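You operate a simulated robot arm through the tools that you are given. There is no shell and no other tool.

You run a simulated robot arm. Do the job below in one go: nothing can be reset, and whatever is moved stays where it is left.

Task
Tie up the black cord and put it back in the bin.
Fine: use the tie holder; pull the knob all the way; press the free button once.

Only the result counts: the job must be done as asked and must still hold three seconds after the hand-in. Knocking over, shifting, dropping, spilling or breaking anything else fails it.

Robot
A 6-joint arm with a two-finger parallel gripper, fixed in place. Base frame: the origin is at the foot of the arm, x ahead of it, y to its left, z up; the work surface is at about z = 0.72. Units: m, rad, N and s.
With the tool pointing down near the work surface it reaches from about 0.26 to 0.64 m from the base axis. Its first joint turns from -2.007 to 2.007 rad. Payload 3.43 kg.
The TCP is the grasp point between the finger pads, 0.034 m short of the fingertips. In the tool frame z runs along the fingers and y along their closing line. Largest opening 0.128 m; finger width 0.024, thickness 0.012; the body of the gripper, 0.048 by 0.13 m, starts 0.096 m behind the TCP.
Orientation is that of the tool frame in the base frame, as a unit quaternion [w, x, y, z]. With the fingers straight down and closing along the base's y, the tool's x points along the base's -x, its y along +y and its z along -z.

Tools
- The arm moves only by the tool play_rows. Its arguments are lists of equal length, an entry for each row: "offset": the shift along the base's x, y, z in units of 40 mm (1.0 is 40 mm), a list of three; "rotation": the turn, a rotation vector about the base's x, y, z in units of 8 degrees (1.0 is 8 degrees), a list of three; "gripper": the finger opening in mm, from 0 to 128. In form: {"offset": [[tx, ty, tz], ...], "rotation": [[rx, ry, rz], ...], "gripper": [gripper, ...]}. A call has 1 to 20 rows; each row shifts and turns the commanded pose from where the row before left it. A call with a number of a shift or a turn outside -1 to 1 is refused whole. A row lasts 0.2 s, in which the tool goes at most 0.05 m and 0.15 rad; a call with a longer step from one row to the next is refused whole, and so is a gripper value outside its range. A pose out of reach is approached as far as the arm can. The call stops where the force on the tool passes 90 N (or 10 N more than at its start, if that is more) or the arm is blocked; 0.2 s more then pass. Each finger travels about 0.153 m/s and halts on what it meets, pressing with about 37 N; the grip force reading is that of the motor and also rises with nothing between the fingers. The clock runs only during rows and for 0.2 s after the last one: add rows that do not move to give the fingers time. It gives the time, the measured TCP pose, the force on the tool (base axes), the opening and the grip force at its end, in the units of the frame above (readings bear some noise), with the torque about the TCP (base axes, N m) and any sound that the robot's microphone picked up.
- Cameras (640 x 400 px; columns grow to the right, rows downward): "scene" is fixed at [0.4004, -0.4991, 1.4674]; the picture's right is [1.00, 0.06, 0.00], its down [0.05, -0.82, -0.58] and it looks along [-0.03, 0.58, -0.82] (base axes); focal length 316 px, centre (320, 200). "wrist" rides on the gripper at [0.076, -0.011, -0.16] in the tool frame; the picture's right is [0.15, 0.99, 0.00], its down [-0.88, 0.13, -0.46] and it looks along [-0.45, 0.07, 0.89] (tool axes); focal length 234 px, centre (320, 200). There is no depth. A picture from a camera that has moved, and an enlarged one, comes with that camera's place and axes in the base frame and with its lens.
- get_image(camera): a new picture of that camera. The clock stands still meanwhile.
- raise_lower(by): slides the trunk up (or, below 0, down) by that many m; the arm rides with it, the base frame stays. It gives what a move gives, with no picture.
- enlarge(camera, box): a new picture of the part [left, top, right, bottom] of that camera's present view, enlarged. The clock stands still meanwhile.
- finish_job(): hands the job in; it is judged then, once.

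Places have to be worked out from the pictures, the camera data and where the tool is seen. Open the gripper and draw the arm clear of the work before you hand the job in, unless the task says otherwise.

The tools are called after "Request:" as a command line: name --argument value ..., lists and objects as JSON in quotes. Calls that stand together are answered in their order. play_rows: Moves the arm, as the interface text tells. Its arguments: {"type":"object","properties":{"offset":{"type":"array","items":{"type":"array","items":{"type":"number"}}},"rotation":{"type":"array","items":{"type":"array","items":{"type":"number"}}},"gripper":{"type":"array","items":{"type":"number"}}},"required":["offset","rotation","gripper"]} The other tools are called the same way: raise_lower (by) slides the trunk up or down; get_image (camera) takes a picture; enlarge (camera, box) takes an enlarged picture of a part of a camera's view; finish_job () hands the job in.

At the start:

```text
time: 0.0
eef_pos: [0.4412, -0.0974, 1.1189]
orientation: [0.0, 0.0, 1.0, 0.0]
force: [0.4, 0.6, -0.4]
ft_torque: [0.0, -0.01, -0.03]
opening: 0.1279
finger_force: 0.0
trunk travel left (down, up): [-0.85, 0.14]
```

scene: 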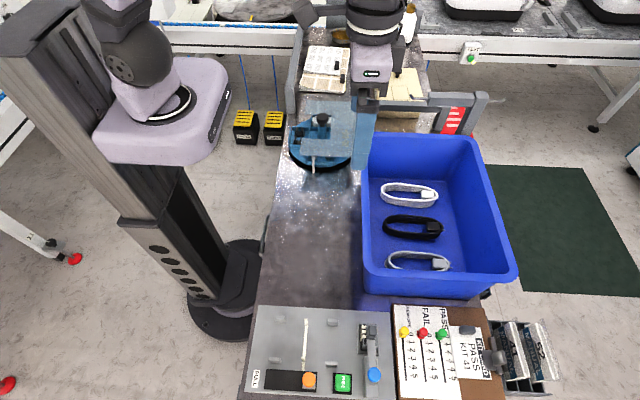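
wrist: 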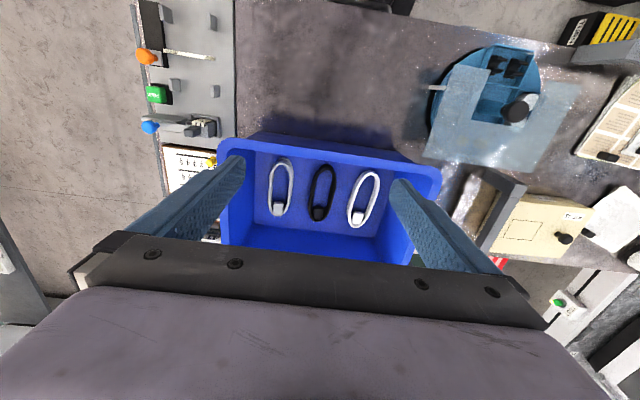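

I begin by looking closely at the tie holder (grey plate at the lower left of the scene), the bin, and the cords.

Request:
enlarge --camera "scene" --box '[240, 290, 400, 400]'

Request:
enlarge --camera "scene" --box '[350, 130, 520, 300]'

Request:
enlarge --camera "wrist" --box '[120, 0, 280, 100]'

Request:
enlarge --camera "wrist" --box '[130, 60, 290, 230]'

Request:
enlarge --camera "scene" --box '[270, 30, 480, 180]'

```text
3.64 times, centred on (320, 345) of scene
camera zoom: at [0.4004, -0.4991, 1.4674], right [1.0, 0.06, 0.0], down [0.05, -0.82, -0.58], along [-0.03, 0.58, -0.82], focal length 1148 px, centre (320, -327)
```

zoom: 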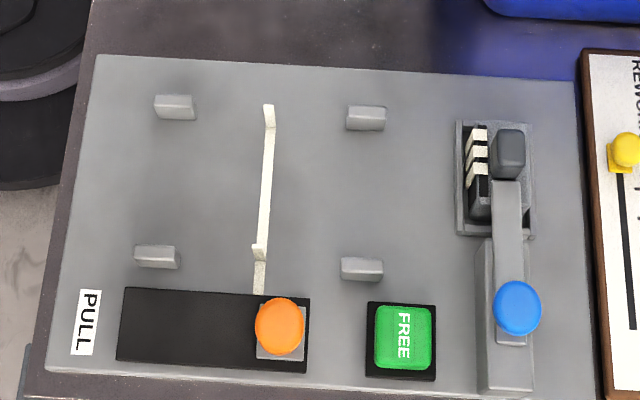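

```text
2.35 times, centred on (435, 215) of scene
camera zoom: at [0.4004, -0.4991, 1.4674], right [1.0, 0.06, 0.0], down [0.05, -0.82, -0.58], along [-0.03, 0.58, -0.82], focal length 743 px, centre (49, 165)
```

zoom: 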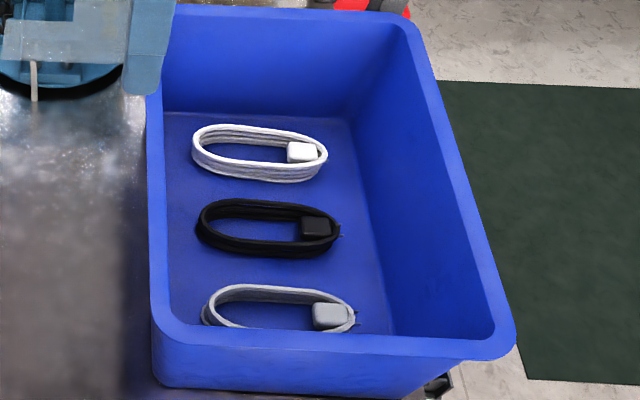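

```text
4.00 times, centred on (200, 50) of wrist
camera zoom: at [0.3654, -0.1072, 1.2799], right [-0.15, 0.99, 0.0], down [0.88, 0.13, 0.46], along [0.45, 0.07, -0.89], focal length 937 px, centre (800, 800)
```

zoom: 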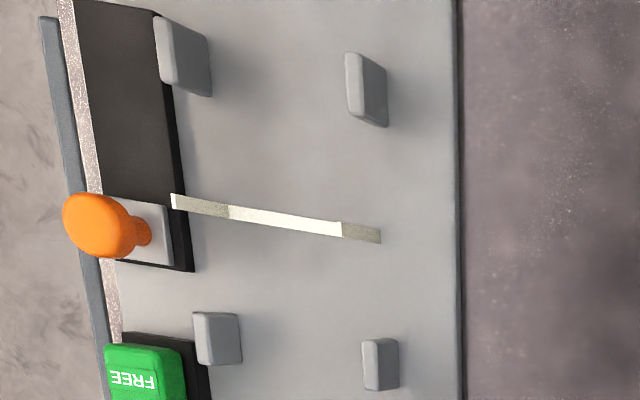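

```text
2.35 times, centred on (210, 145) of wrist
camera zoom: at [0.3654, -0.1072, 1.2799], right [-0.15, 0.99, 0.0], down [0.88, 0.13, 0.46], along [0.45, 0.07, -0.89], focal length 551 px, centre (579, 329)
```

zoom: 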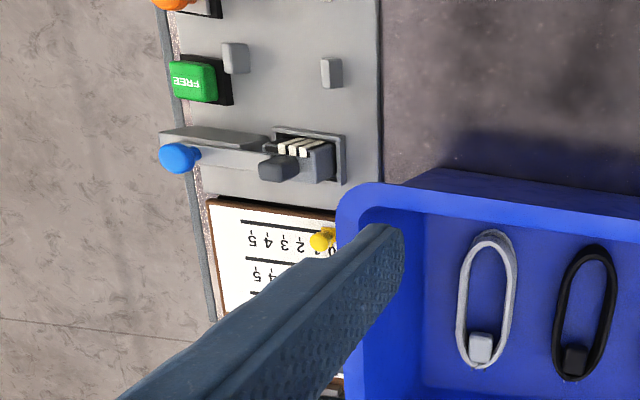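

```text
2.67 times, centred on (375, 105) of scene
camera zoom: at [0.4004, -0.4991, 1.4674], right [1.0, 0.06, 0.0], down [0.05, -0.82, -0.58], along [-0.03, 0.58, -0.82], focal length 842 px, centre (173, 453)
```

zoom: 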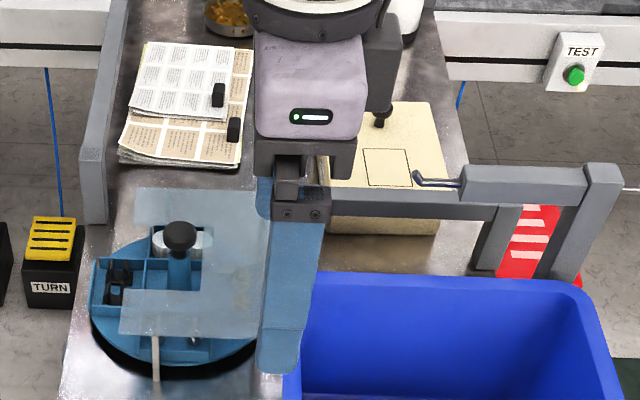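

The tie holder has four posts around roughly (0.364, -0.36), with a tie strip across the middle. The black cord is near (0.622, -0.055) in the bin, with its long side along x. I move above the holder for a closer look.

Request:
play_rows --offset '[[-0.47, -0.625, -0.425], [-0.47, -0.625, -0.425], [-0.47, -0.625, -0.425], [-0.47, -0.625, -0.425], [-0.47, -0.625, -0.425], [-0.47, -0.625, -0.425], [-0.47, -0.625, -0.425], [-0.47, -0.625, -0.425], [-0.47, -0.625, -0.425], [-0.47, -0.625, -0.425], [0, 0, 0], [0, 0, 0]]' --rotation '[[0, 0, 0], [0, 0, 0], [0, 0, 0], [0, 0, 0], [0, 0, 0], [0, 0, 0], [0, 0, 0], [0, 0, 0], [0, 0, 0], [0, 0, 0], [0, 0, 0], [0, 0, 0]]' --gripper '[128, 128, 128, 128, 128, 128, 128, 128, 128, 128, 128, 128]'

Request:
get_image --camera "wrist"

Request:
get_image --camera "scene"

```text
time: 2.6
eef_pos: [0.2536, -0.345, 0.9489]
orientation: [0.001, 0.0, 1.0, 0.0]
force: [-0.2, -0.5, 0.4]
ft_torque: [-0.02, 0.04, 0.02]
opening: 0.128
finger_force: 0.1
trunk travel left (down, up): [-0.85, 0.14]
```

```text
taken
camera wrist: at [0.1772, -0.3564, 1.11], right [-0.15, 0.99, 0.0], down [0.88, 0.13, 0.46], along [0.45, 0.07, -0.89], focal length 234 px, centre (320, 200)
```

wrist: 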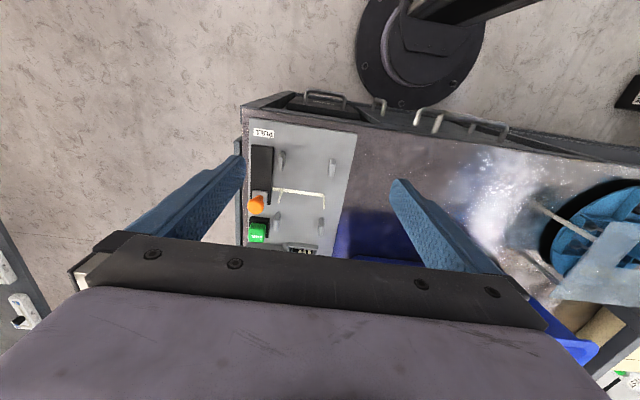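

```text
taken
```

scene: 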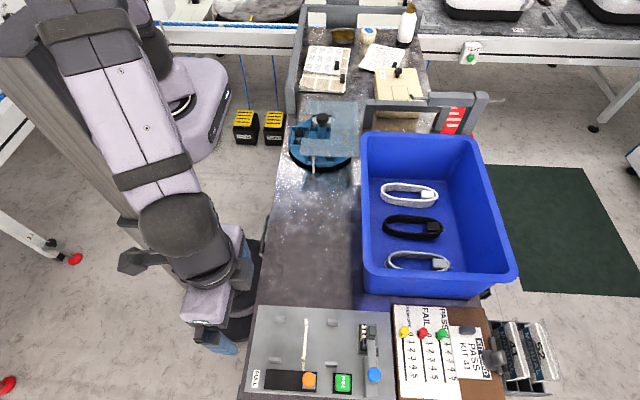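

The wrist view confirms the holder near (0.36, -0.36). I enlarge it to see the details of the strip, posts, slider and lever.

Request:
enlarge --camera "wrist" --box '[236, 110, 364, 260]'

Request:
enlarge --camera "wrist" --box '[240, 130, 340, 200]'

```text
2.67 times, centred on (300, 185) of wrist
camera zoom: at [0.1772, -0.3564, 1.11], right [-0.15, 0.99, 0.0], down [0.88, 0.13, 0.46], along [0.45, 0.07, -0.89], focal length 624 px, centre (373, 240)
```

zoom: 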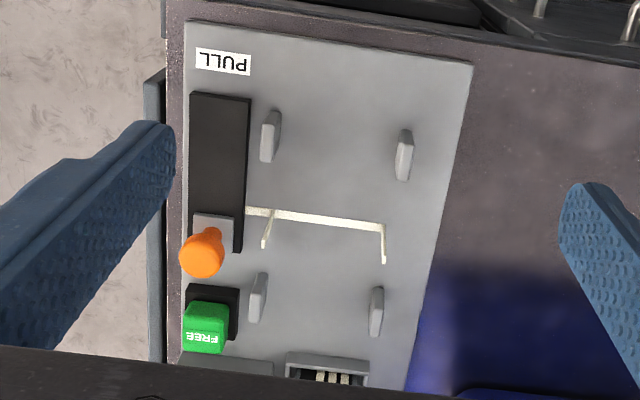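

```text
5.71 times, centred on (290, 165) of wrist
camera zoom: at [0.1772, -0.3564, 1.11], right [-0.15, 0.99, 0.0], down [0.88, 0.13, 0.46], along [0.45, 0.07, -0.89], focal length 1338 px, centre (491, 400)
```

zoom: 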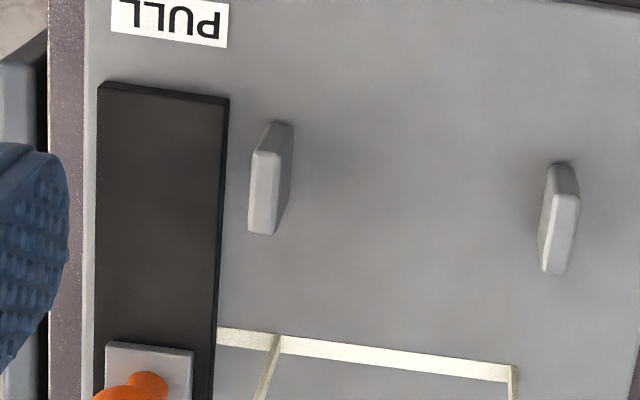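

The tie is a U: its base lies on the plate at x≈0.355, with uprights at y≈-0.322 and -0.396. The posts' centres are near x 0.303/0.418 and y -0.319/-0.400. Next I look at the black cord from nearby, staying above the bin rim.

Request:
play_rows --offset '[[0.615, 0.7375, 0.1275], [0.615, 0.7375, 0.1275], [0.615, 0.7375, 0.1275], [0.615, 0.7375, 0.1275], [0.615, 0.7375, 0.1275], [0.615, 0.7375, 0.1275], [0.615, 0.7375, 0.1275], [0.615, 0.7375, 0.1275], [0.615, 0.7375, 0.1275], [0.615, 0.7375, 0.1275], [0, 0, 0], [0, 0, 0]]' --rotation '[[0, 0, 0], [0, 0, 0], [0, 0, 0], [0, 0, 0], [0, 0, 0], [0, 0, 0], [0, 0, 0], [0, 0, 0], [0, 0, 0], [0, 0, 0], [0, 0, 0], [0, 0, 0]]' --gripper '[128, 128, 128, 128, 128, 128, 128, 128, 128, 128, 128, 128]'

Request:
get_image --camera "wrist"

Request:
enlarge --camera "wrist" --box '[250, 150, 410, 250]'

Request:
enlarge --camera "scene" --box '[370, 170, 460, 280]'

Request:
enlarge --camera "scene" --box '[340, 310, 500, 400]'

```text
time: 5.2
eef_pos: [0.5005, -0.0519, 1.0014]
orientation: [-0.001, 0.0, 1.0, 0.0]
force: [-0.4, -0.6, -0.2]
ft_torque: [-0.01, 0.04, 0.02]
opening: 0.1279
finger_force: 0.2
trunk travel left (down, up): [-0.85, 0.14]
```

```text
taken
camera wrist: at [0.4243, -0.0624, 1.1616], right [-0.15, 0.99, 0.0], down [0.88, 0.13, 0.46], along [0.45, 0.07, -0.89], focal length 234 px, centre (320, 200)
```

wrist: 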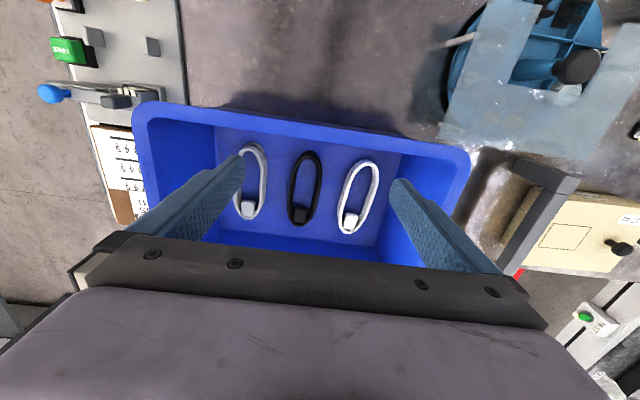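

```text
4.00 times, centred on (330, 200) of wrist
camera zoom: at [0.4243, -0.0624, 1.1616], right [-0.15, 0.99, 0.0], down [0.88, 0.13, 0.46], along [0.45, 0.07, -0.89], focal length 937 px, centre (280, 200)
```

zoom: 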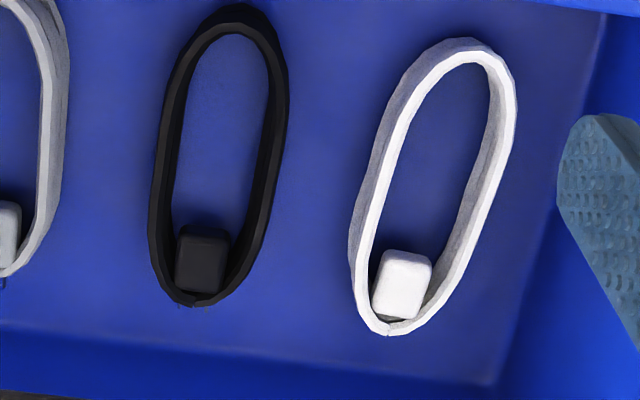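

```text
3.64 times, centred on (415, 225) of scene
camera zoom: at [0.4004, -0.4991, 1.4674], right [1.0, 0.06, 0.0], down [0.05, -0.82, -0.58], along [-0.03, 0.58, -0.82], focal length 1148 px, centre (-26, 109)
```

zoom: 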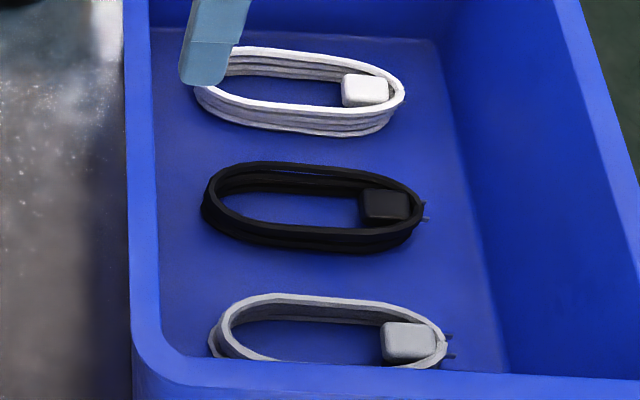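

```text
4.00 times, centred on (420, 355) of scene
camera zoom: at [0.4004, -0.4991, 1.4674], right [1.0, 0.06, 0.0], down [0.05, -0.82, -0.58], along [-0.03, 0.58, -0.82], focal length 1262 px, centre (-80, -420)
```

zoom: 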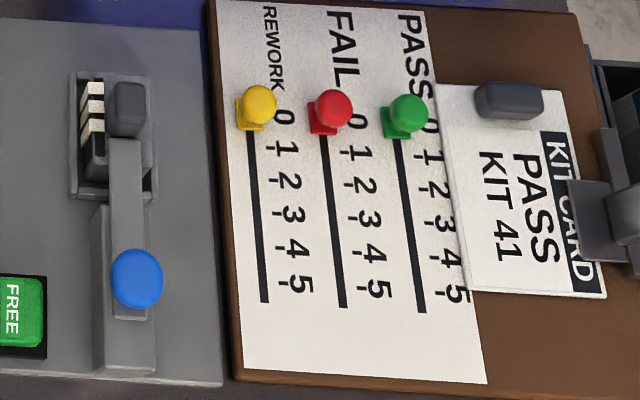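

The black coil lies along x, centred near (0.621, -0.062), about 0.063 wide and 0.16 long. Its plug is at the far end. I plan to grip it across y at x≈0.64, so the fingers will straddle the tie strip and miss the posts later. First I position above it with the opening narrowed so the fingers clear the neighbouring cords.

Request:
play_rows --offset '[[0.872, -0.06, 0], [0.872, -0.06, 0], [0.872, -0.06, 0], [0.872, -0.06, 0], [0, 0, -0.884], [0, 0, -0.884], [0, 0, -0.884], [0, 0, -0.884], [0, 0, 0], [0, 0, 0]]' --rotation '[[0, 0, 0], [0, 0, 0], [0, 0, 0], [0, 0, 0], [0, 0, 0], [0, 0, 0], [0, 0, 0], [0, 0, 0], [0, 0, 0], [0, 0, 0]]' --gripper '[84, 84, 84, 84, 84, 84, 84, 84, 84, 84]'

Request:
get_image --camera "wrist"

Request:
get_image --camera "scene"

```text
time: 7.4
eef_pos: [0.6395, -0.0592, 0.8597]
orientation: [0.0, 0.0, 1.0, 0.001]
force: [0.1, 0.3, 0.9]
ft_torque: [-0.03, -0.03, -0.04]
opening: 0.0838
finger_force: 0.0
trunk travel left (down, up): [-0.85, 0.14]
```

```text
taken
camera wrist: at [0.5629, -0.0699, 1.0202], right [-0.15, 0.99, 0.0], down [0.88, 0.13, 0.46], along [0.45, 0.07, -0.89], focal length 234 px, centre (320, 200)
```

wrist: 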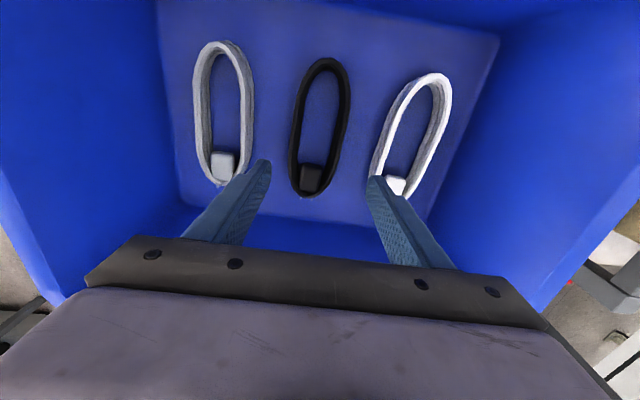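

```text
taken
```

scene: 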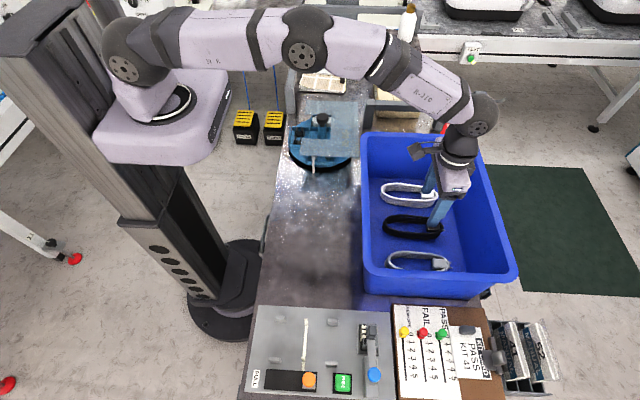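

The arm reached the pose without trouble. I enlarge the wrist view to refine the cord's place relative to the fingers.

Request:
enlarge --camera "wrist" --box '[240, 40, 420, 210]'

Request:
enlarge --camera "scene" --box '[380, 170, 470, 260]'

```text
2.35 times, centred on (330, 125) of wrist
camera zoom: at [0.5629, -0.0699, 1.0202], right [-0.15, 0.99, 0.0], down [0.88, 0.13, 0.46], along [0.45, 0.07, -0.89], focal length 551 px, centre (296, 376)
```

zoom: 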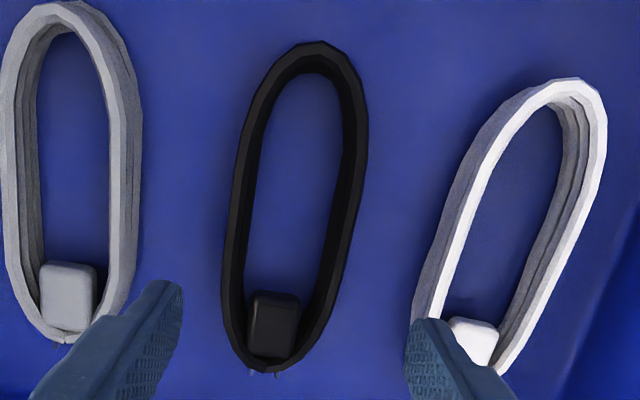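

```text
4.44 times, centred on (425, 215) of scene
camera zoom: at [0.4004, -0.4991, 1.4674], right [1.0, 0.06, 0.0], down [0.05, -0.82, -0.58], along [-0.03, 0.58, -0.82], focal length 1403 px, centre (-147, 133)
```

zoom: 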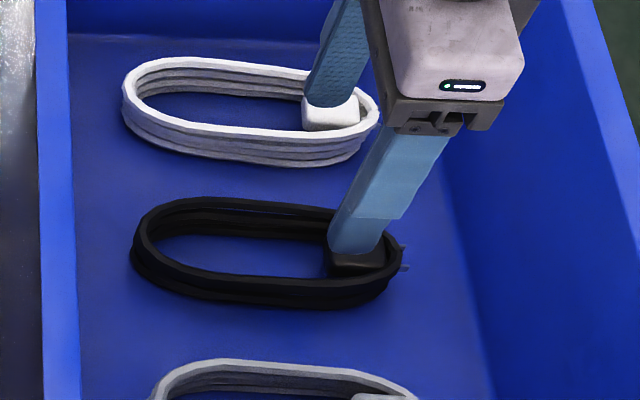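

Refined, the cord's centreline is at y≈-0.0635 and the finger plane sits about 17 mm beyond the coil's centre, just short of the plug. I nudge y and descend most of the way, watching the force.

Request:
play_rows --offset '[[0, -0.04, 0], [0, 0, -0.42], [0, 0, -0.42], [0, 0, -0.42], [0, 0, -0.42], [0, 0, -0.42], [0, 0, 0], [0, 0, 0]]' --rotation '[[0, 0, 0], [0, 0, 0], [0, 0, 0], [0, 0, 0], [0, 0, 0], [0, 0, 0], [0, 0, 0], [0, 0, 0]]' --gripper '[84, 84, 84, 84, 84, 84, 84, 84]'

Request:
get_image --camera "wrist"

Request:
enlarge --camera "scene" --box '[380, 170, 470, 260]'

```text
time: 9.2
eef_pos: [0.6371, -0.062, 0.776]
orientation: [0.0, -0.001, 1.0, 0.0]
force: [0.3, -0.8, -0.1]
ft_torque: [-0.01, 0.01, -0.02]
opening: 0.084
finger_force: 0.0
trunk travel left (down, up): [-0.85, 0.14]
```

```text
taken
camera wrist: at [0.562, -0.0728, 0.9355], right [-0.15, 0.99, 0.0], down [0.88, 0.13, 0.46], along [0.45, 0.07, -0.89], focal length 234 px, centre (320, 200)
```

wrist: 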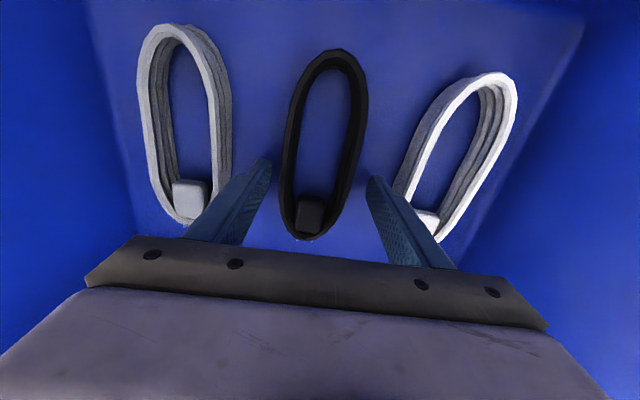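

```text
4.44 times, centred on (425, 215) of scene
camera zoom: at [0.4004, -0.4991, 1.4674], right [1.0, 0.06, 0.0], down [0.05, -0.82, -0.58], along [-0.03, 0.58, -0.82], focal length 1403 px, centre (-147, 133)
```

zoom: 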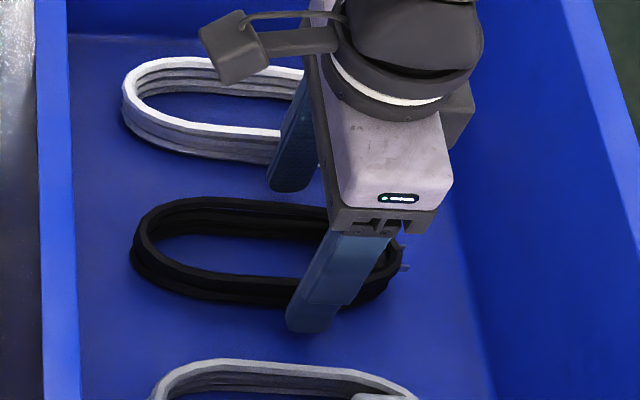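

The fingers straddle the black coil cleanly, with their tips still slightly high. I lower in small steps while watching the force.

Request:
play_rows --offset '[[0, 0, -0.15], [0, 0, -0.15], [0, 0, 0]]' --rotation '[[0, 0, 0], [0, 0, 0], [0, 0, 0]]' --gripper '[84, 84, 84]'

Request:
enlarge --camera "scene" --box '[380, 170, 470, 260]'

Request:
enlarge --camera "wrist" --box '[230, 40, 420, 250]'

```text
time: 10.0
eef_pos: [0.6381, -0.0633, 0.7634]
orientation: [0.0, 0.0, 1.0, 0.0]
force: [-0.5, 0.4, 0.2]
ft_torque: [0.0, 0.01, 0.02]
opening: 0.0842
finger_force: 0.1
trunk travel left (down, up): [-0.85, 0.14]
```

```text
4.44 times, centred on (425, 215) of scene
camera zoom: at [0.4004, -0.4991, 1.4674], right [1.0, 0.06, 0.0], down [0.05, -0.82, -0.58], along [-0.03, 0.58, -0.82], focal length 1403 px, centre (-147, 133)
```

zoom: 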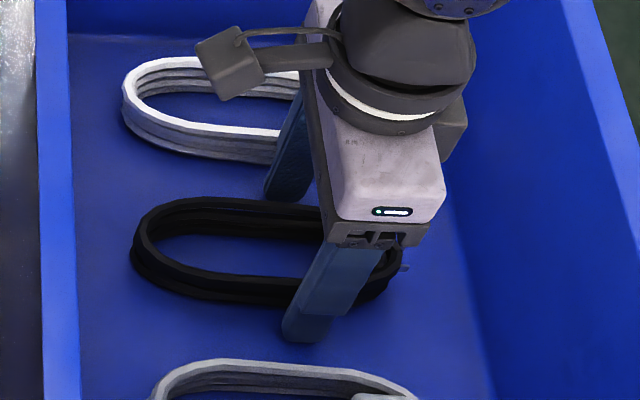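

```text
1.90 times, centred on (325, 145) of wrist
camera zoom: at [0.5627, -0.0729, 0.9237], right [-0.15, 0.99, 0.0], down [0.88, 0.13, 0.46], along [0.45, 0.07, -0.89], focal length 446 px, centre (310, 305)
```

zoom: 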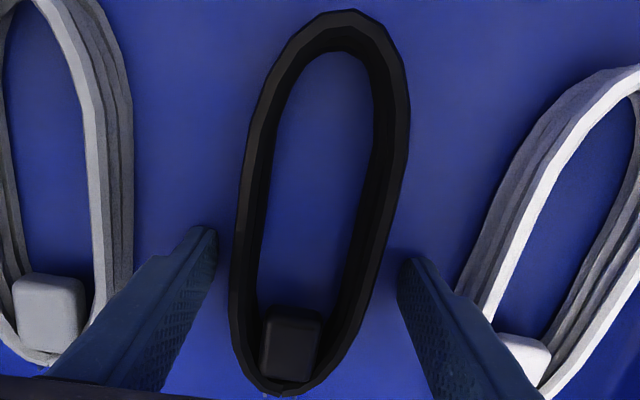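

The tips are at z≈0.729, beside the coil and clear of the neighbours. I close the gripper.

Request:
play_rows --offset '[[0, 0, 0], [0, 0, 0], [0, 0, 0], [0, 0, 0]]' --rotation '[[0, 0, 0], [0, 0, 0], [0, 0, 0], [0, 0, 0]]' --gripper '[50, 50, 50, 50]'

Request:
enlarge --camera "wrist" --box '[230, 40, 420, 250]'

Request:
enlarge --camera "scene" --box '[380, 170, 470, 260]'

```text
time: 11.0
eef_pos: [0.6386, -0.0618, 0.7631]
orientation: [0.001, 0.0, 1.0, 0.0]
force: [0.9, -0.3, 1.1]
ft_torque: [-0.08, -0.06, -0.04]
opening: 0.0576
finger_force: 36.7
trunk travel left (down, up): [-0.85, 0.14]
```

```text
1.90 times, centred on (325, 145) of wrist
camera zoom: at [0.5627, -0.0729, 0.9237], right [-0.15, 0.99, 0.0], down [0.88, 0.13, 0.46], along [0.45, 0.07, -0.89], focal length 446 px, centre (310, 305)
```

zoom: 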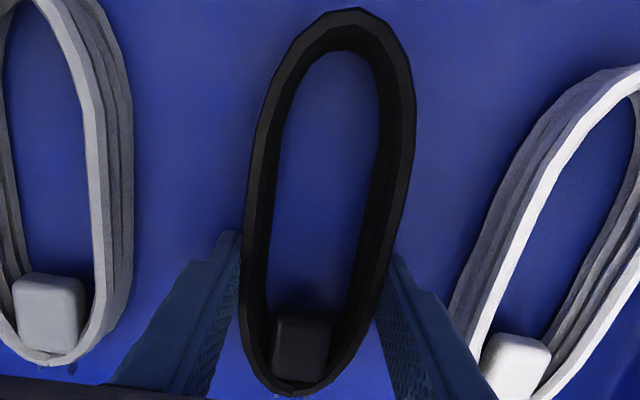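

```text
4.44 times, centred on (425, 215) of scene
camera zoom: at [0.4004, -0.4991, 1.4674], right [1.0, 0.06, 0.0], down [0.05, -0.82, -0.58], along [-0.03, 0.58, -0.82], focal length 1403 px, centre (-147, 133)
```

zoom: 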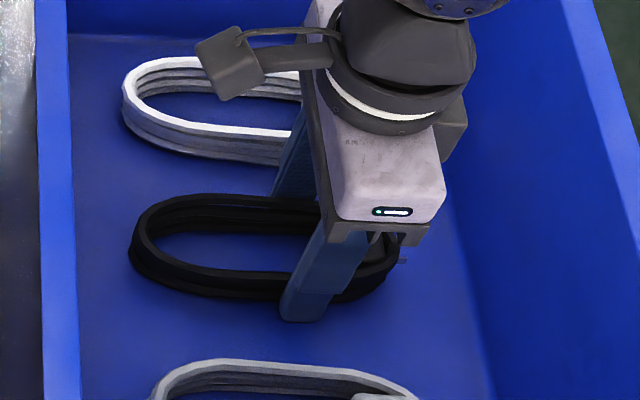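

Gripped at 57.6 mm with 37 N; the coil barely shifted. I lift slowly and then check.

Request:
play_rows --offset '[[0, 0, 0.3], [0, 0, 0.4], [0, 0, 0.5], [0, 0, 0.6], [0, 0, 0.6], [0, 0, 0.6], [0, 0, 0.6], [0, 0, 0.6], [0, 0, 0.6], [0, 0, 0.6], [0, 0, 0.4], [0, 0, 0]]' --rotation '[[0, 0, 0], [0, 0, 0], [0, 0, 0], [0, 0, 0], [0, 0, 0], [0, 0, 0], [0, 0, 0], [0, 0, 0], [0, 0, 0], [0, 0, 0], [0, 0, 0], [0, 0, 0]]' --gripper '[50, 50, 50, 50, 50, 50, 50, 50, 50, 50, 50, 50]'

Request:
get_image --camera "wrist"

Request:
get_image --camera "scene"

```text
time: 13.6
eef_pos: [0.6393, -0.0631, 0.9948]
orientation: [0.001, 0.0, 1.0, 0.0]
force: [1.3, -0.6, -2.2]
ft_torque: [0.01, -0.03, 0.01]
opening: 0.0573
finger_force: 36.9
trunk travel left (down, up): [-0.85, 0.14]
```

```text
taken
camera wrist: at [0.5624, -0.0739, 1.1559], right [-0.15, 0.99, 0.0], down [0.88, 0.13, 0.46], along [0.45, 0.07, -0.89], focal length 234 px, centre (320, 200)
```

wrist: 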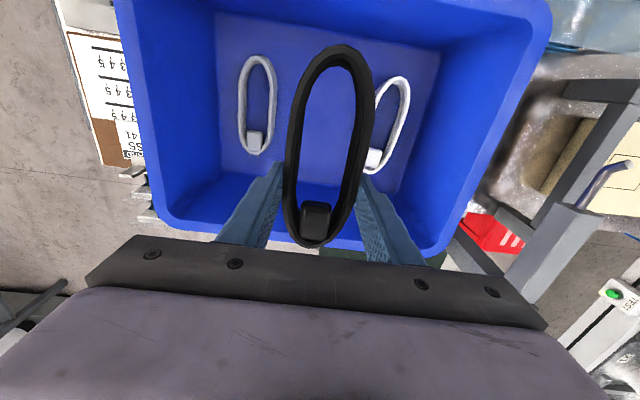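

```text
taken
```

scene: 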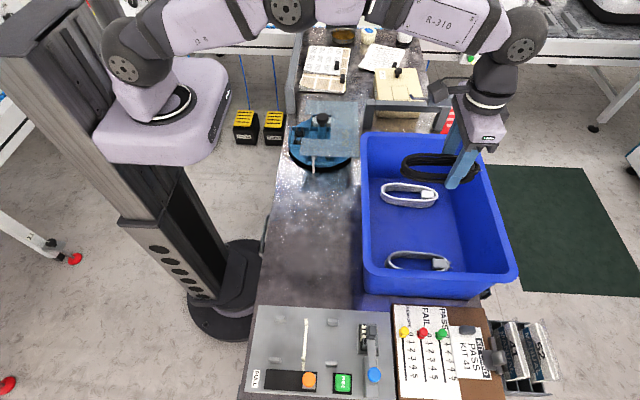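

The cord is held level. I move at this height to above the tie holder, aiming the TCP at about (0.378, -0.359).

Request:
play_rows --offset '[[-0.3, -0.34, 0], [-0.52, -0.59, 0], [-0.52, -0.59, 0], [-0.52, -0.59, 0], [-0.52, -0.59, 0], [-0.52, -0.59, 0], [-0.52, -0.59, 0], [-0.52, -0.59, 0], [-0.52, -0.59, 0], [-0.52, -0.59, 0], [-0.52, -0.59, 0], [-0.52, -0.59, 0], [-0.52, -0.59, 0], [-0.278, -0.306, 0], [0, 0, 0], [0, 0, 0]]' --rotation '[[0, 0, 0], [0, 0, 0], [0, 0, 0], [0, 0, 0], [0, 0, 0], [0, 0, 0], [0, 0, 0], [0, 0, 0], [0, 0, 0], [0, 0, 0], [0, 0, 0], [0, 0, 0], [0, 0, 0], [0, 0, 0], [0, 0, 0], [0, 0, 0]]' --gripper '[50, 50, 50, 50, 50, 50, 50, 50, 50, 50, 50, 50, 50, 50, 50, 50]'

Request:
get_image --camera "wrist"

Request:
get_image --camera "scene"

```text
time: 17.0
eef_pos: [0.3672, -0.3722, 0.9947]
orientation: [0.0, 0.001, 1.0, 0.0]
force: [0.3, 0.3, -2.2]
ft_torque: [0.01, -0.05, 0.01]
opening: 0.0571
finger_force: 36.7
trunk travel left (down, up): [-0.85, 0.14]
```

```text
taken
camera wrist: at [0.2902, -0.3829, 1.1547], right [-0.15, 0.99, 0.0], down [0.88, 0.13, 0.46], along [0.45, 0.07, -0.89], focal length 234 px, centre (320, 200)
```

wrist: 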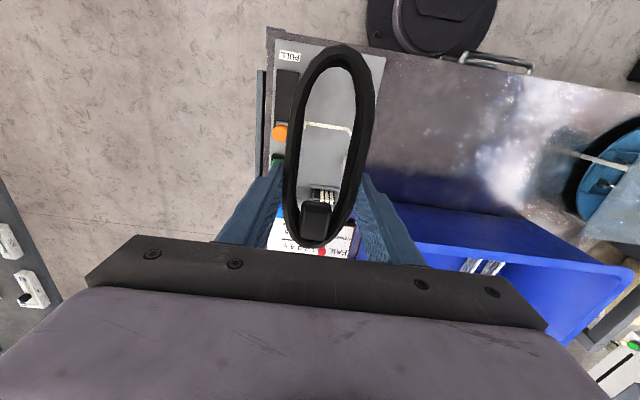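

```text
taken
```

scene: 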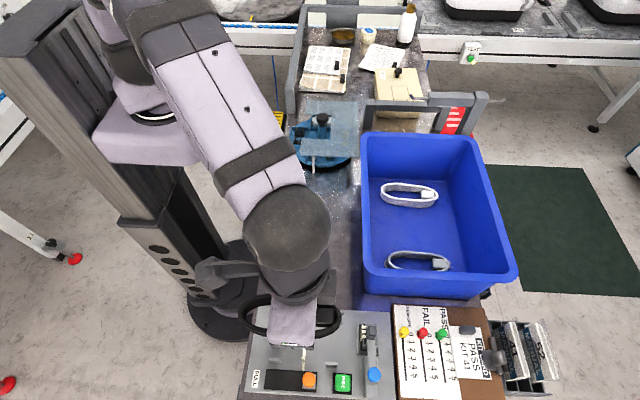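

I sent one row too many, so I'm about 13 mm past the mark in both x and y. I correct to (0.380, -0.3595) and come down to z≈0.905 for an alignment look.

Request:
play_rows --offset '[[0.35, 0.3275, 0], [0, 0, -0.45], [0, 0, -0.6], [0, 0, -0.6], [0, 0, -0.6], [0, 0, 0], [0, 0, 0]]' --rotation '[[0, 0, 0], [0, 0, 0], [0, 0, 0], [0, 0, 0], [0, 0, 0], [0, 0, 0], [0, 0, 0]]' --gripper '[50, 50, 50, 50, 50, 50, 50]'

Request:
get_image --camera "wrist"

Request:
enlarge --camera "wrist" --box '[240, 20, 400, 260]'

Request:
enlarge --camera "scene" --box '[230, 270, 400, 400]'

```text
time: 18.6
eef_pos: [0.3812, -0.3566, 0.9054]
orientation: [0.001, 0.0, 1.0, 0.0]
force: [-1.0, -0.4, -1.5]
ft_torque: [-0.03, -0.02, -0.02]
opening: 0.0572
finger_force: 37.0
trunk travel left (down, up): [-0.85, 0.14]
```

```text
taken
camera wrist: at [0.3044, -0.3687, 1.0657], right [-0.15, 0.99, 0.0], down [0.88, 0.13, 0.46], along [0.45, 0.07, -0.89], focal length 234 px, centre (320, 200)
```

wrist: 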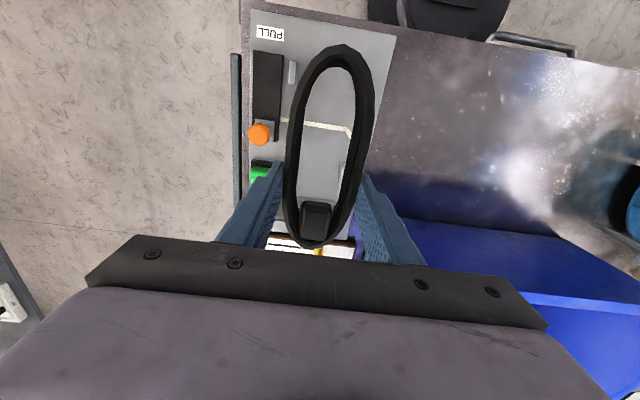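

```text
1.67 times, centred on (320, 140) of wrist
camera zoom: at [0.3044, -0.3687, 1.0657], right [-0.15, 0.99, 0.0], down [0.88, 0.13, 0.46], along [0.45, 0.07, -0.89], focal length 390 px, centre (320, 300)
```

zoom: 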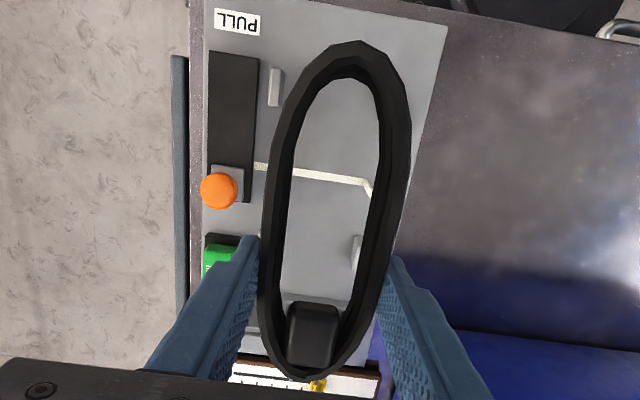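

```text
3.08 times, centred on (315, 335) of scene
camera zoom: at [0.4004, -0.4991, 1.4674], right [1.0, 0.06, 0.0], down [0.05, -0.82, -0.58], along [-0.03, 0.58, -0.82], focal length 971 px, centre (335, -215)
```

zoom: 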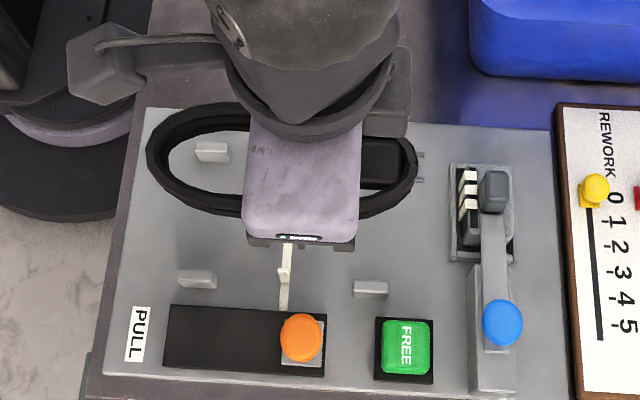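

From this image the coil's axis is at y≈-0.3574 and its centre at x≈0.3615. The holder's centreline is y≈-0.3597 and the strip is at x≈0.357. I shift y by -2.3 mm and go down to just above the tie uprights, whose tops are at z≈0.787.

Request:
play_rows --offset '[[0.02, -0.0575, 0], [0, 0, -0.45], [0, 0, -0.45], [0, 0, -0.45], [0, 0, -0.45], [0, 0, 0], [0, 0, 0]]' --rotation '[[0, 0, 0], [0, 0, 0], [0, 0, 0], [0, 0, 0], [0, 0, 0], [0, 0, 0], [0, 0, 0]]' --gripper '[50, 50, 50, 50, 50, 50, 50]'

Request:
enlarge --camera "wrist" --box '[220, 20, 420, 260]'

Request:
enlarge --camera "scene" --box '[240, 290, 400, 400]'

```text
time: 20.2
eef_pos: [0.3821, -0.362, 0.8321]
orientation: [-0.001, 0.001, 1.0, -0.001]
force: [0.9, -0.7, -2.3]
ft_torque: [-0.02, -0.02, 0.01]
opening: 0.0574
finger_force: 37.3
trunk travel left (down, up): [-0.85, 0.14]
```

```text
1.67 times, centred on (320, 140) of wrist
camera zoom: at [0.3059, -0.3716, 0.9928], right [-0.15, 0.99, 0.0], down [0.88, 0.13, 0.46], along [0.45, 0.07, -0.89], focal length 390 px, centre (320, 300)
```

zoom: 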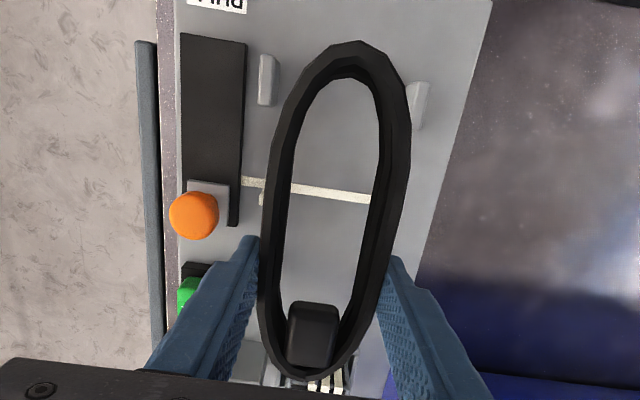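

```text
3.64 times, centred on (320, 345) of scene
camera zoom: at [0.4004, -0.4991, 1.4674], right [1.0, 0.06, 0.0], down [0.05, -0.82, -0.58], along [-0.03, 0.58, -0.82], focal length 1148 px, centre (320, -327)
```

zoom: 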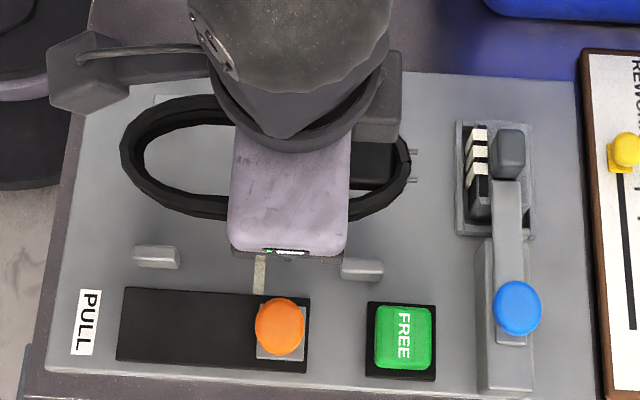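

The coil's axis is at y≈-0.360, matching the posts' centre at -0.360, and its yaw is aligned. I lower it between the uprights, checking the force.

Request:
play_rows --offset '[[0, 0, -0.25], [0, 0, -0.25], [0, 0, -0.25], [0, 0, -0.25], [0, 0, 0]]' --rotation '[[0, 0, 0], [0, 0, 0], [0, 0, 0], [0, 0, 0], [0, 0, 0]]' --gripper '[50, 50, 50, 50, 50]'

Request:
enlarge --camera "wrist" --box '[220, 20, 420, 260]'

Request:
enlarge --camera "scene" --box '[240, 290, 400, 400]'

```text
time: 21.4
eef_pos: [0.3824, -0.3607, 0.7921]
orientation: [0.0, 0.0, 1.0, 0.001]
force: [-0.3, 0.3, -1.9]
ft_torque: [-0.01, -0.07, 0.0]
opening: 0.0573
finger_force: 37.0
trunk travel left (down, up): [-0.85, 0.14]
```

```text
1.67 times, centred on (320, 140) of wrist
camera zoom: at [0.3055, -0.3718, 0.9523], right [-0.15, 0.99, 0.0], down [0.88, 0.13, 0.46], along [0.45, 0.07, -0.89], focal length 390 px, centre (320, 300)
```

zoom: 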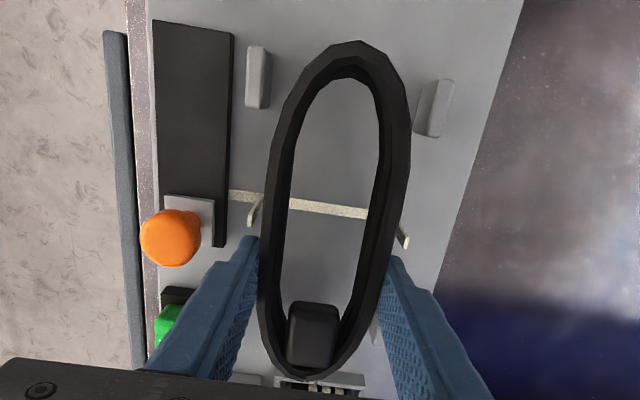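

```text
3.64 times, centred on (320, 345) of scene
camera zoom: at [0.4004, -0.4991, 1.4674], right [1.0, 0.06, 0.0], down [0.05, -0.82, -0.58], along [-0.03, 0.58, -0.82], focal length 1148 px, centre (320, -327)
```

zoom: 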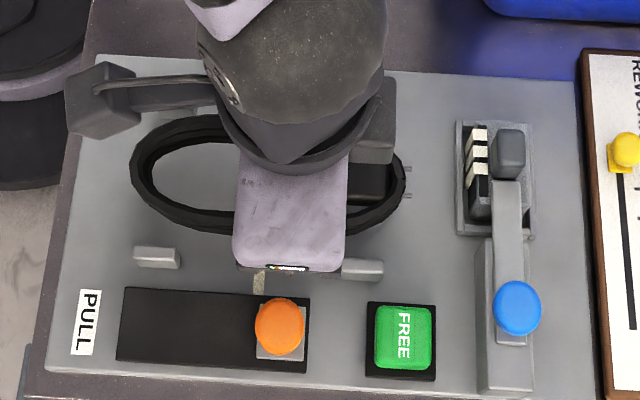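

The coil is between both uprights with no contact force. I continue down slowly toward the plate.

Request:
play_rows --offset '[[0, 0, -0.15], [0, 0, -0.1], [0, 0, -0.1], [0, 0, 0]]' --rotation '[[0, 0, 0], [0, 0, 0], [0, 0, 0], [0, 0, 0]]' --gripper '[50, 50, 50, 50]'

Request:
enlarge --camera "wrist" --box '[220, 20, 420, 260]'

```text
time: 22.4
eef_pos: [0.3823, -0.362, 0.7781]
orientation: [0.0, 0.0, 1.0, 0.001]
force: [0.1, -0.1, -1.9]
ft_torque: [0.01, -0.03, 0.01]
opening: 0.0575
finger_force: 37.1
trunk travel left (down, up): [-0.85, 0.14]
```

```text
1.67 times, centred on (320, 140) of wrist
camera zoom: at [0.3056, -0.371, 0.9386], right [-0.15, 0.99, 0.0], down [0.88, 0.13, 0.46], along [0.45, 0.07, -0.89], focal length 390 px, centre (320, 300)
```

zoom: 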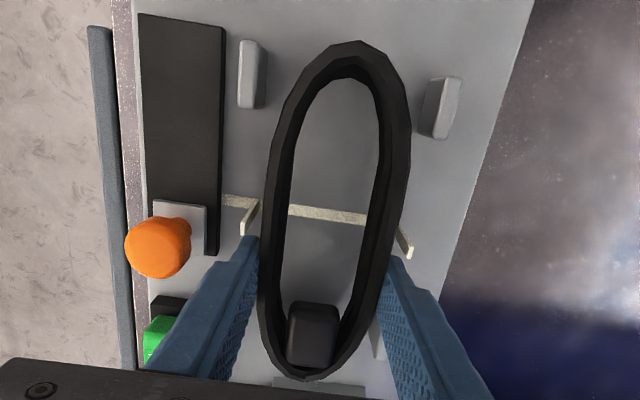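

Still hanging free (-1.9 N). I take smaller steps until it touches the plate.

Request:
play_rows --offset '[[0, 0, -0.05], [0, 0, -0.05], [0, 0, 0]]' --rotation '[[0, 0, 0], [0, 0, 0], [0, 0, 0]]' --gripper '[50, 50, 50]'

```text
time: 23.2
eef_pos: [0.3827, -0.3612, 0.7755]
orientation: [0.0, 0.0, 1.0, 0.0]
force: [0.1, 0.1, -1.5]
ft_torque: [0.0, -0.06, -0.01]
opening: 0.0573
finger_force: 37.4
trunk travel left (down, up): [-0.85, 0.14]
```

No contact yet, so I step down a little more.

Request:
play_rows --offset '[[0, 0, -0.04], [0, 0, -0.04], [0, 0, 0]]' --rotation '[[0, 0, 0], [0, 0, 0], [0, 0, 0]]' --gripper '[50, 50, 50]'

```text
time: 24.0
eef_pos: [0.3816, -0.3604, 0.7708]
orientation: [0.0, 0.0, 1.0, 0.0]
force: [0.3, 0.8, -1.6]
ft_torque: [0.01, 0.0, 0.0]
opening: 0.0573
finger_force: 37.1
trunk travel left (down, up): [-0.85, 0.14]
```

Request:
play_rows --offset '[[0, 0, -0.04], [0, 0, -0.04], [0, 0, 0]]' --rotation '[[0, 0, 0], [0, 0, 0], [0, 0, 0]]' --gripper '[50, 50, 50]'

Request:
enlarge --camera "wrist" --box '[220, 20, 420, 260]'

Request:
enlarge --camera "scene" --box '[240, 290, 400, 400]'

```text
time: 24.8
eef_pos: [0.3813, -0.361, 0.7677]
orientation: [-0.001, 0.0, 1.0, 0.0]
force: [1.6, -0.4, -1.2]
ft_torque: [-0.02, -0.04, -0.01]
opening: 0.0576
finger_force: 37.5
trunk travel left (down, up): [-0.85, 0.14]
```

```text
1.67 times, centred on (320, 140) of wrist
camera zoom: at [0.3046, -0.3717, 0.9287], right [-0.15, 0.99, 0.0], down [0.88, 0.13, 0.46], along [0.45, 0.07, -0.89], focal length 390 px, centre (320, 300)
```

zoom: 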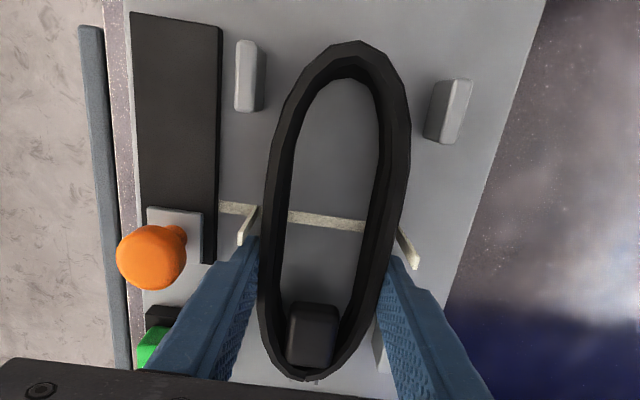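

```text
3.64 times, centred on (320, 345) of scene
camera zoom: at [0.4004, -0.4991, 1.4674], right [1.0, 0.06, 0.0], down [0.05, -0.82, -0.58], along [-0.03, 0.58, -0.82], focal length 1148 px, centre (320, -327)
```

zoom: 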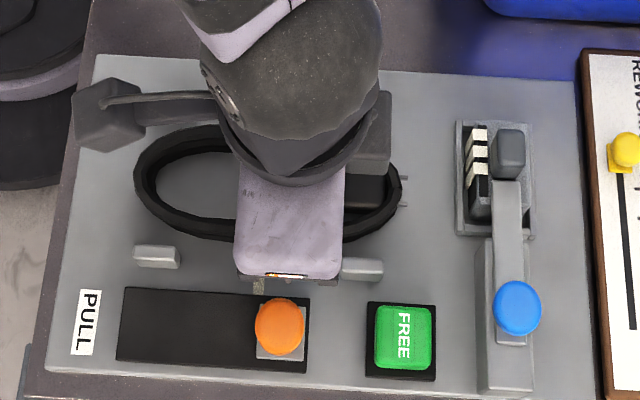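

Still no contact at tip z≈0.734, so the plate is thinner than I judged. I keep stepping down by a few millimetres.

Request:
play_rows --offset '[[0, 0, -0.04], [0, 0, -0.04], [0, 0, 0]]' --rotation '[[0, 0, 0], [0, 0, 0], [0, 0, 0]]' --gripper '[50, 50, 50]'

```text
time: 25.6
eef_pos: [0.3806, -0.3608, 0.7661]
orientation: [0.001, 0.0, 1.0, -0.001]
force: [-0.8, 0.1, -1.9]
ft_torque: [-0.02, -0.03, -0.01]
opening: 0.0573
finger_force: 37.0
trunk travel left (down, up): [-0.85, 0.14]
```

Request:
play_rows --offset '[[0, 0, -0.04], [0, 0, -0.04], [0, 0, 0]]' --rotation '[[0, 0, 0], [0, 0, 0], [0, 0, 0]]' --gripper '[50, 50, 50]'

```text
time: 26.4
eef_pos: [0.3823, -0.3617, 0.7643]
orientation: [0.002, 0.0, 1.0, -0.002]
force: [-1.7, 0.9, 27.5]
ft_torque: [0.87, 0.81, 0.03]
opening: 0.0571
finger_force: 36.7
trunk travel left (down, up): [-0.85, 0.14]
```

Contact at 27 N: the coil is resting on the plate and strip. I ease up 1.5 mm and open slightly to release.

Request:
play_rows --offset '[[0, 0, 0.04], [0, 0, 0], [0, 0, 0], [0, 0, 0], [0, 0, 0]]' --rotation '[[0, 0, 0], [0, 0, 0], [0, 0, 0], [0, 0, 0], [0, 0, 0]]' --gripper '[50, 62, 68, 68, 68]'

Request:
enlarge --camera "wrist" --box '[220, 20, 420, 260]'

Request:
enlarge --camera "scene" --box '[240, 290, 400, 400]'

```text
time: 27.6
eef_pos: [0.3819, -0.3602, 0.7649]
orientation: [0.001, 0.0, 1.0, -0.001]
force: [-3.2, -9.3, 13.8]
ft_torque: [0.1, 0.23, 0.22]
opening: 0.0624
finger_force: 0.0
trunk travel left (down, up): [-0.85, 0.14]
```

```text
1.67 times, centred on (320, 140) of wrist
camera zoom: at [0.3042, -0.3726, 0.9243], right [-0.15, 0.99, 0.0], down [0.88, 0.13, 0.46], along [0.45, 0.07, -0.89], focal length 390 px, centre (320, 300)
```

zoom: 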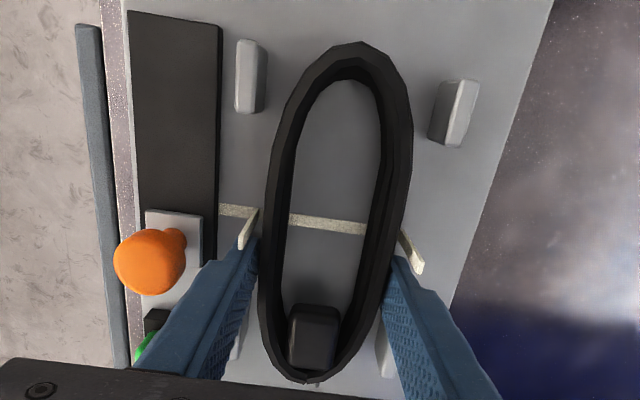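

```text
3.64 times, centred on (320, 345) of scene
camera zoom: at [0.4004, -0.4991, 1.4674], right [1.0, 0.06, 0.0], down [0.05, -0.82, -0.58], along [-0.03, 0.58, -0.82], focal length 1148 px, centre (320, -327)
```

zoom: 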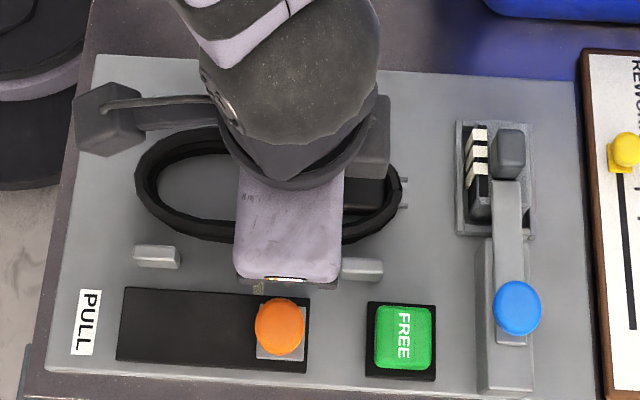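

The opening stalled at 62 mm with 14 N upward and a matching sideways drag, so the back fingertip is rubbing on the plate. I raise 3 mm to unload it and let the opening finish.

Request:
play_rows --offset '[[0, 0, 0.075], [0, 0, 0], [0, 0, 0]]' --rotation '[[0, 0, 0], [0, 0, 0], [0, 0, 0]]' --gripper '[68, 68, 68]'

Request:
enlarge --camera "wrist" --box '[220, 20, 420, 260]'

```text
time: 28.4
eef_pos: [0.3809, -0.3606, 0.767]
orientation: [0.0, -0.001, 1.0, 0.001]
force: [0.0, 0.4, 0.5]
ft_torque: [0.0, 0.03, 0.0]
opening: 0.0681
finger_force: 0.2
trunk travel left (down, up): [-0.85, 0.14]
```

```text
1.67 times, centred on (320, 140) of wrist
camera zoom: at [0.3051, -0.3717, 0.9265], right [-0.15, 0.99, 0.0], down [0.88, 0.13, 0.46], along [0.45, 0.07, -0.89], focal length 390 px, centre (320, 300)
```

zoom: 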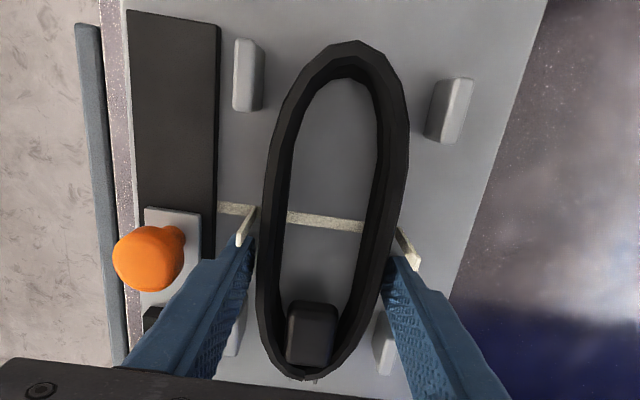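

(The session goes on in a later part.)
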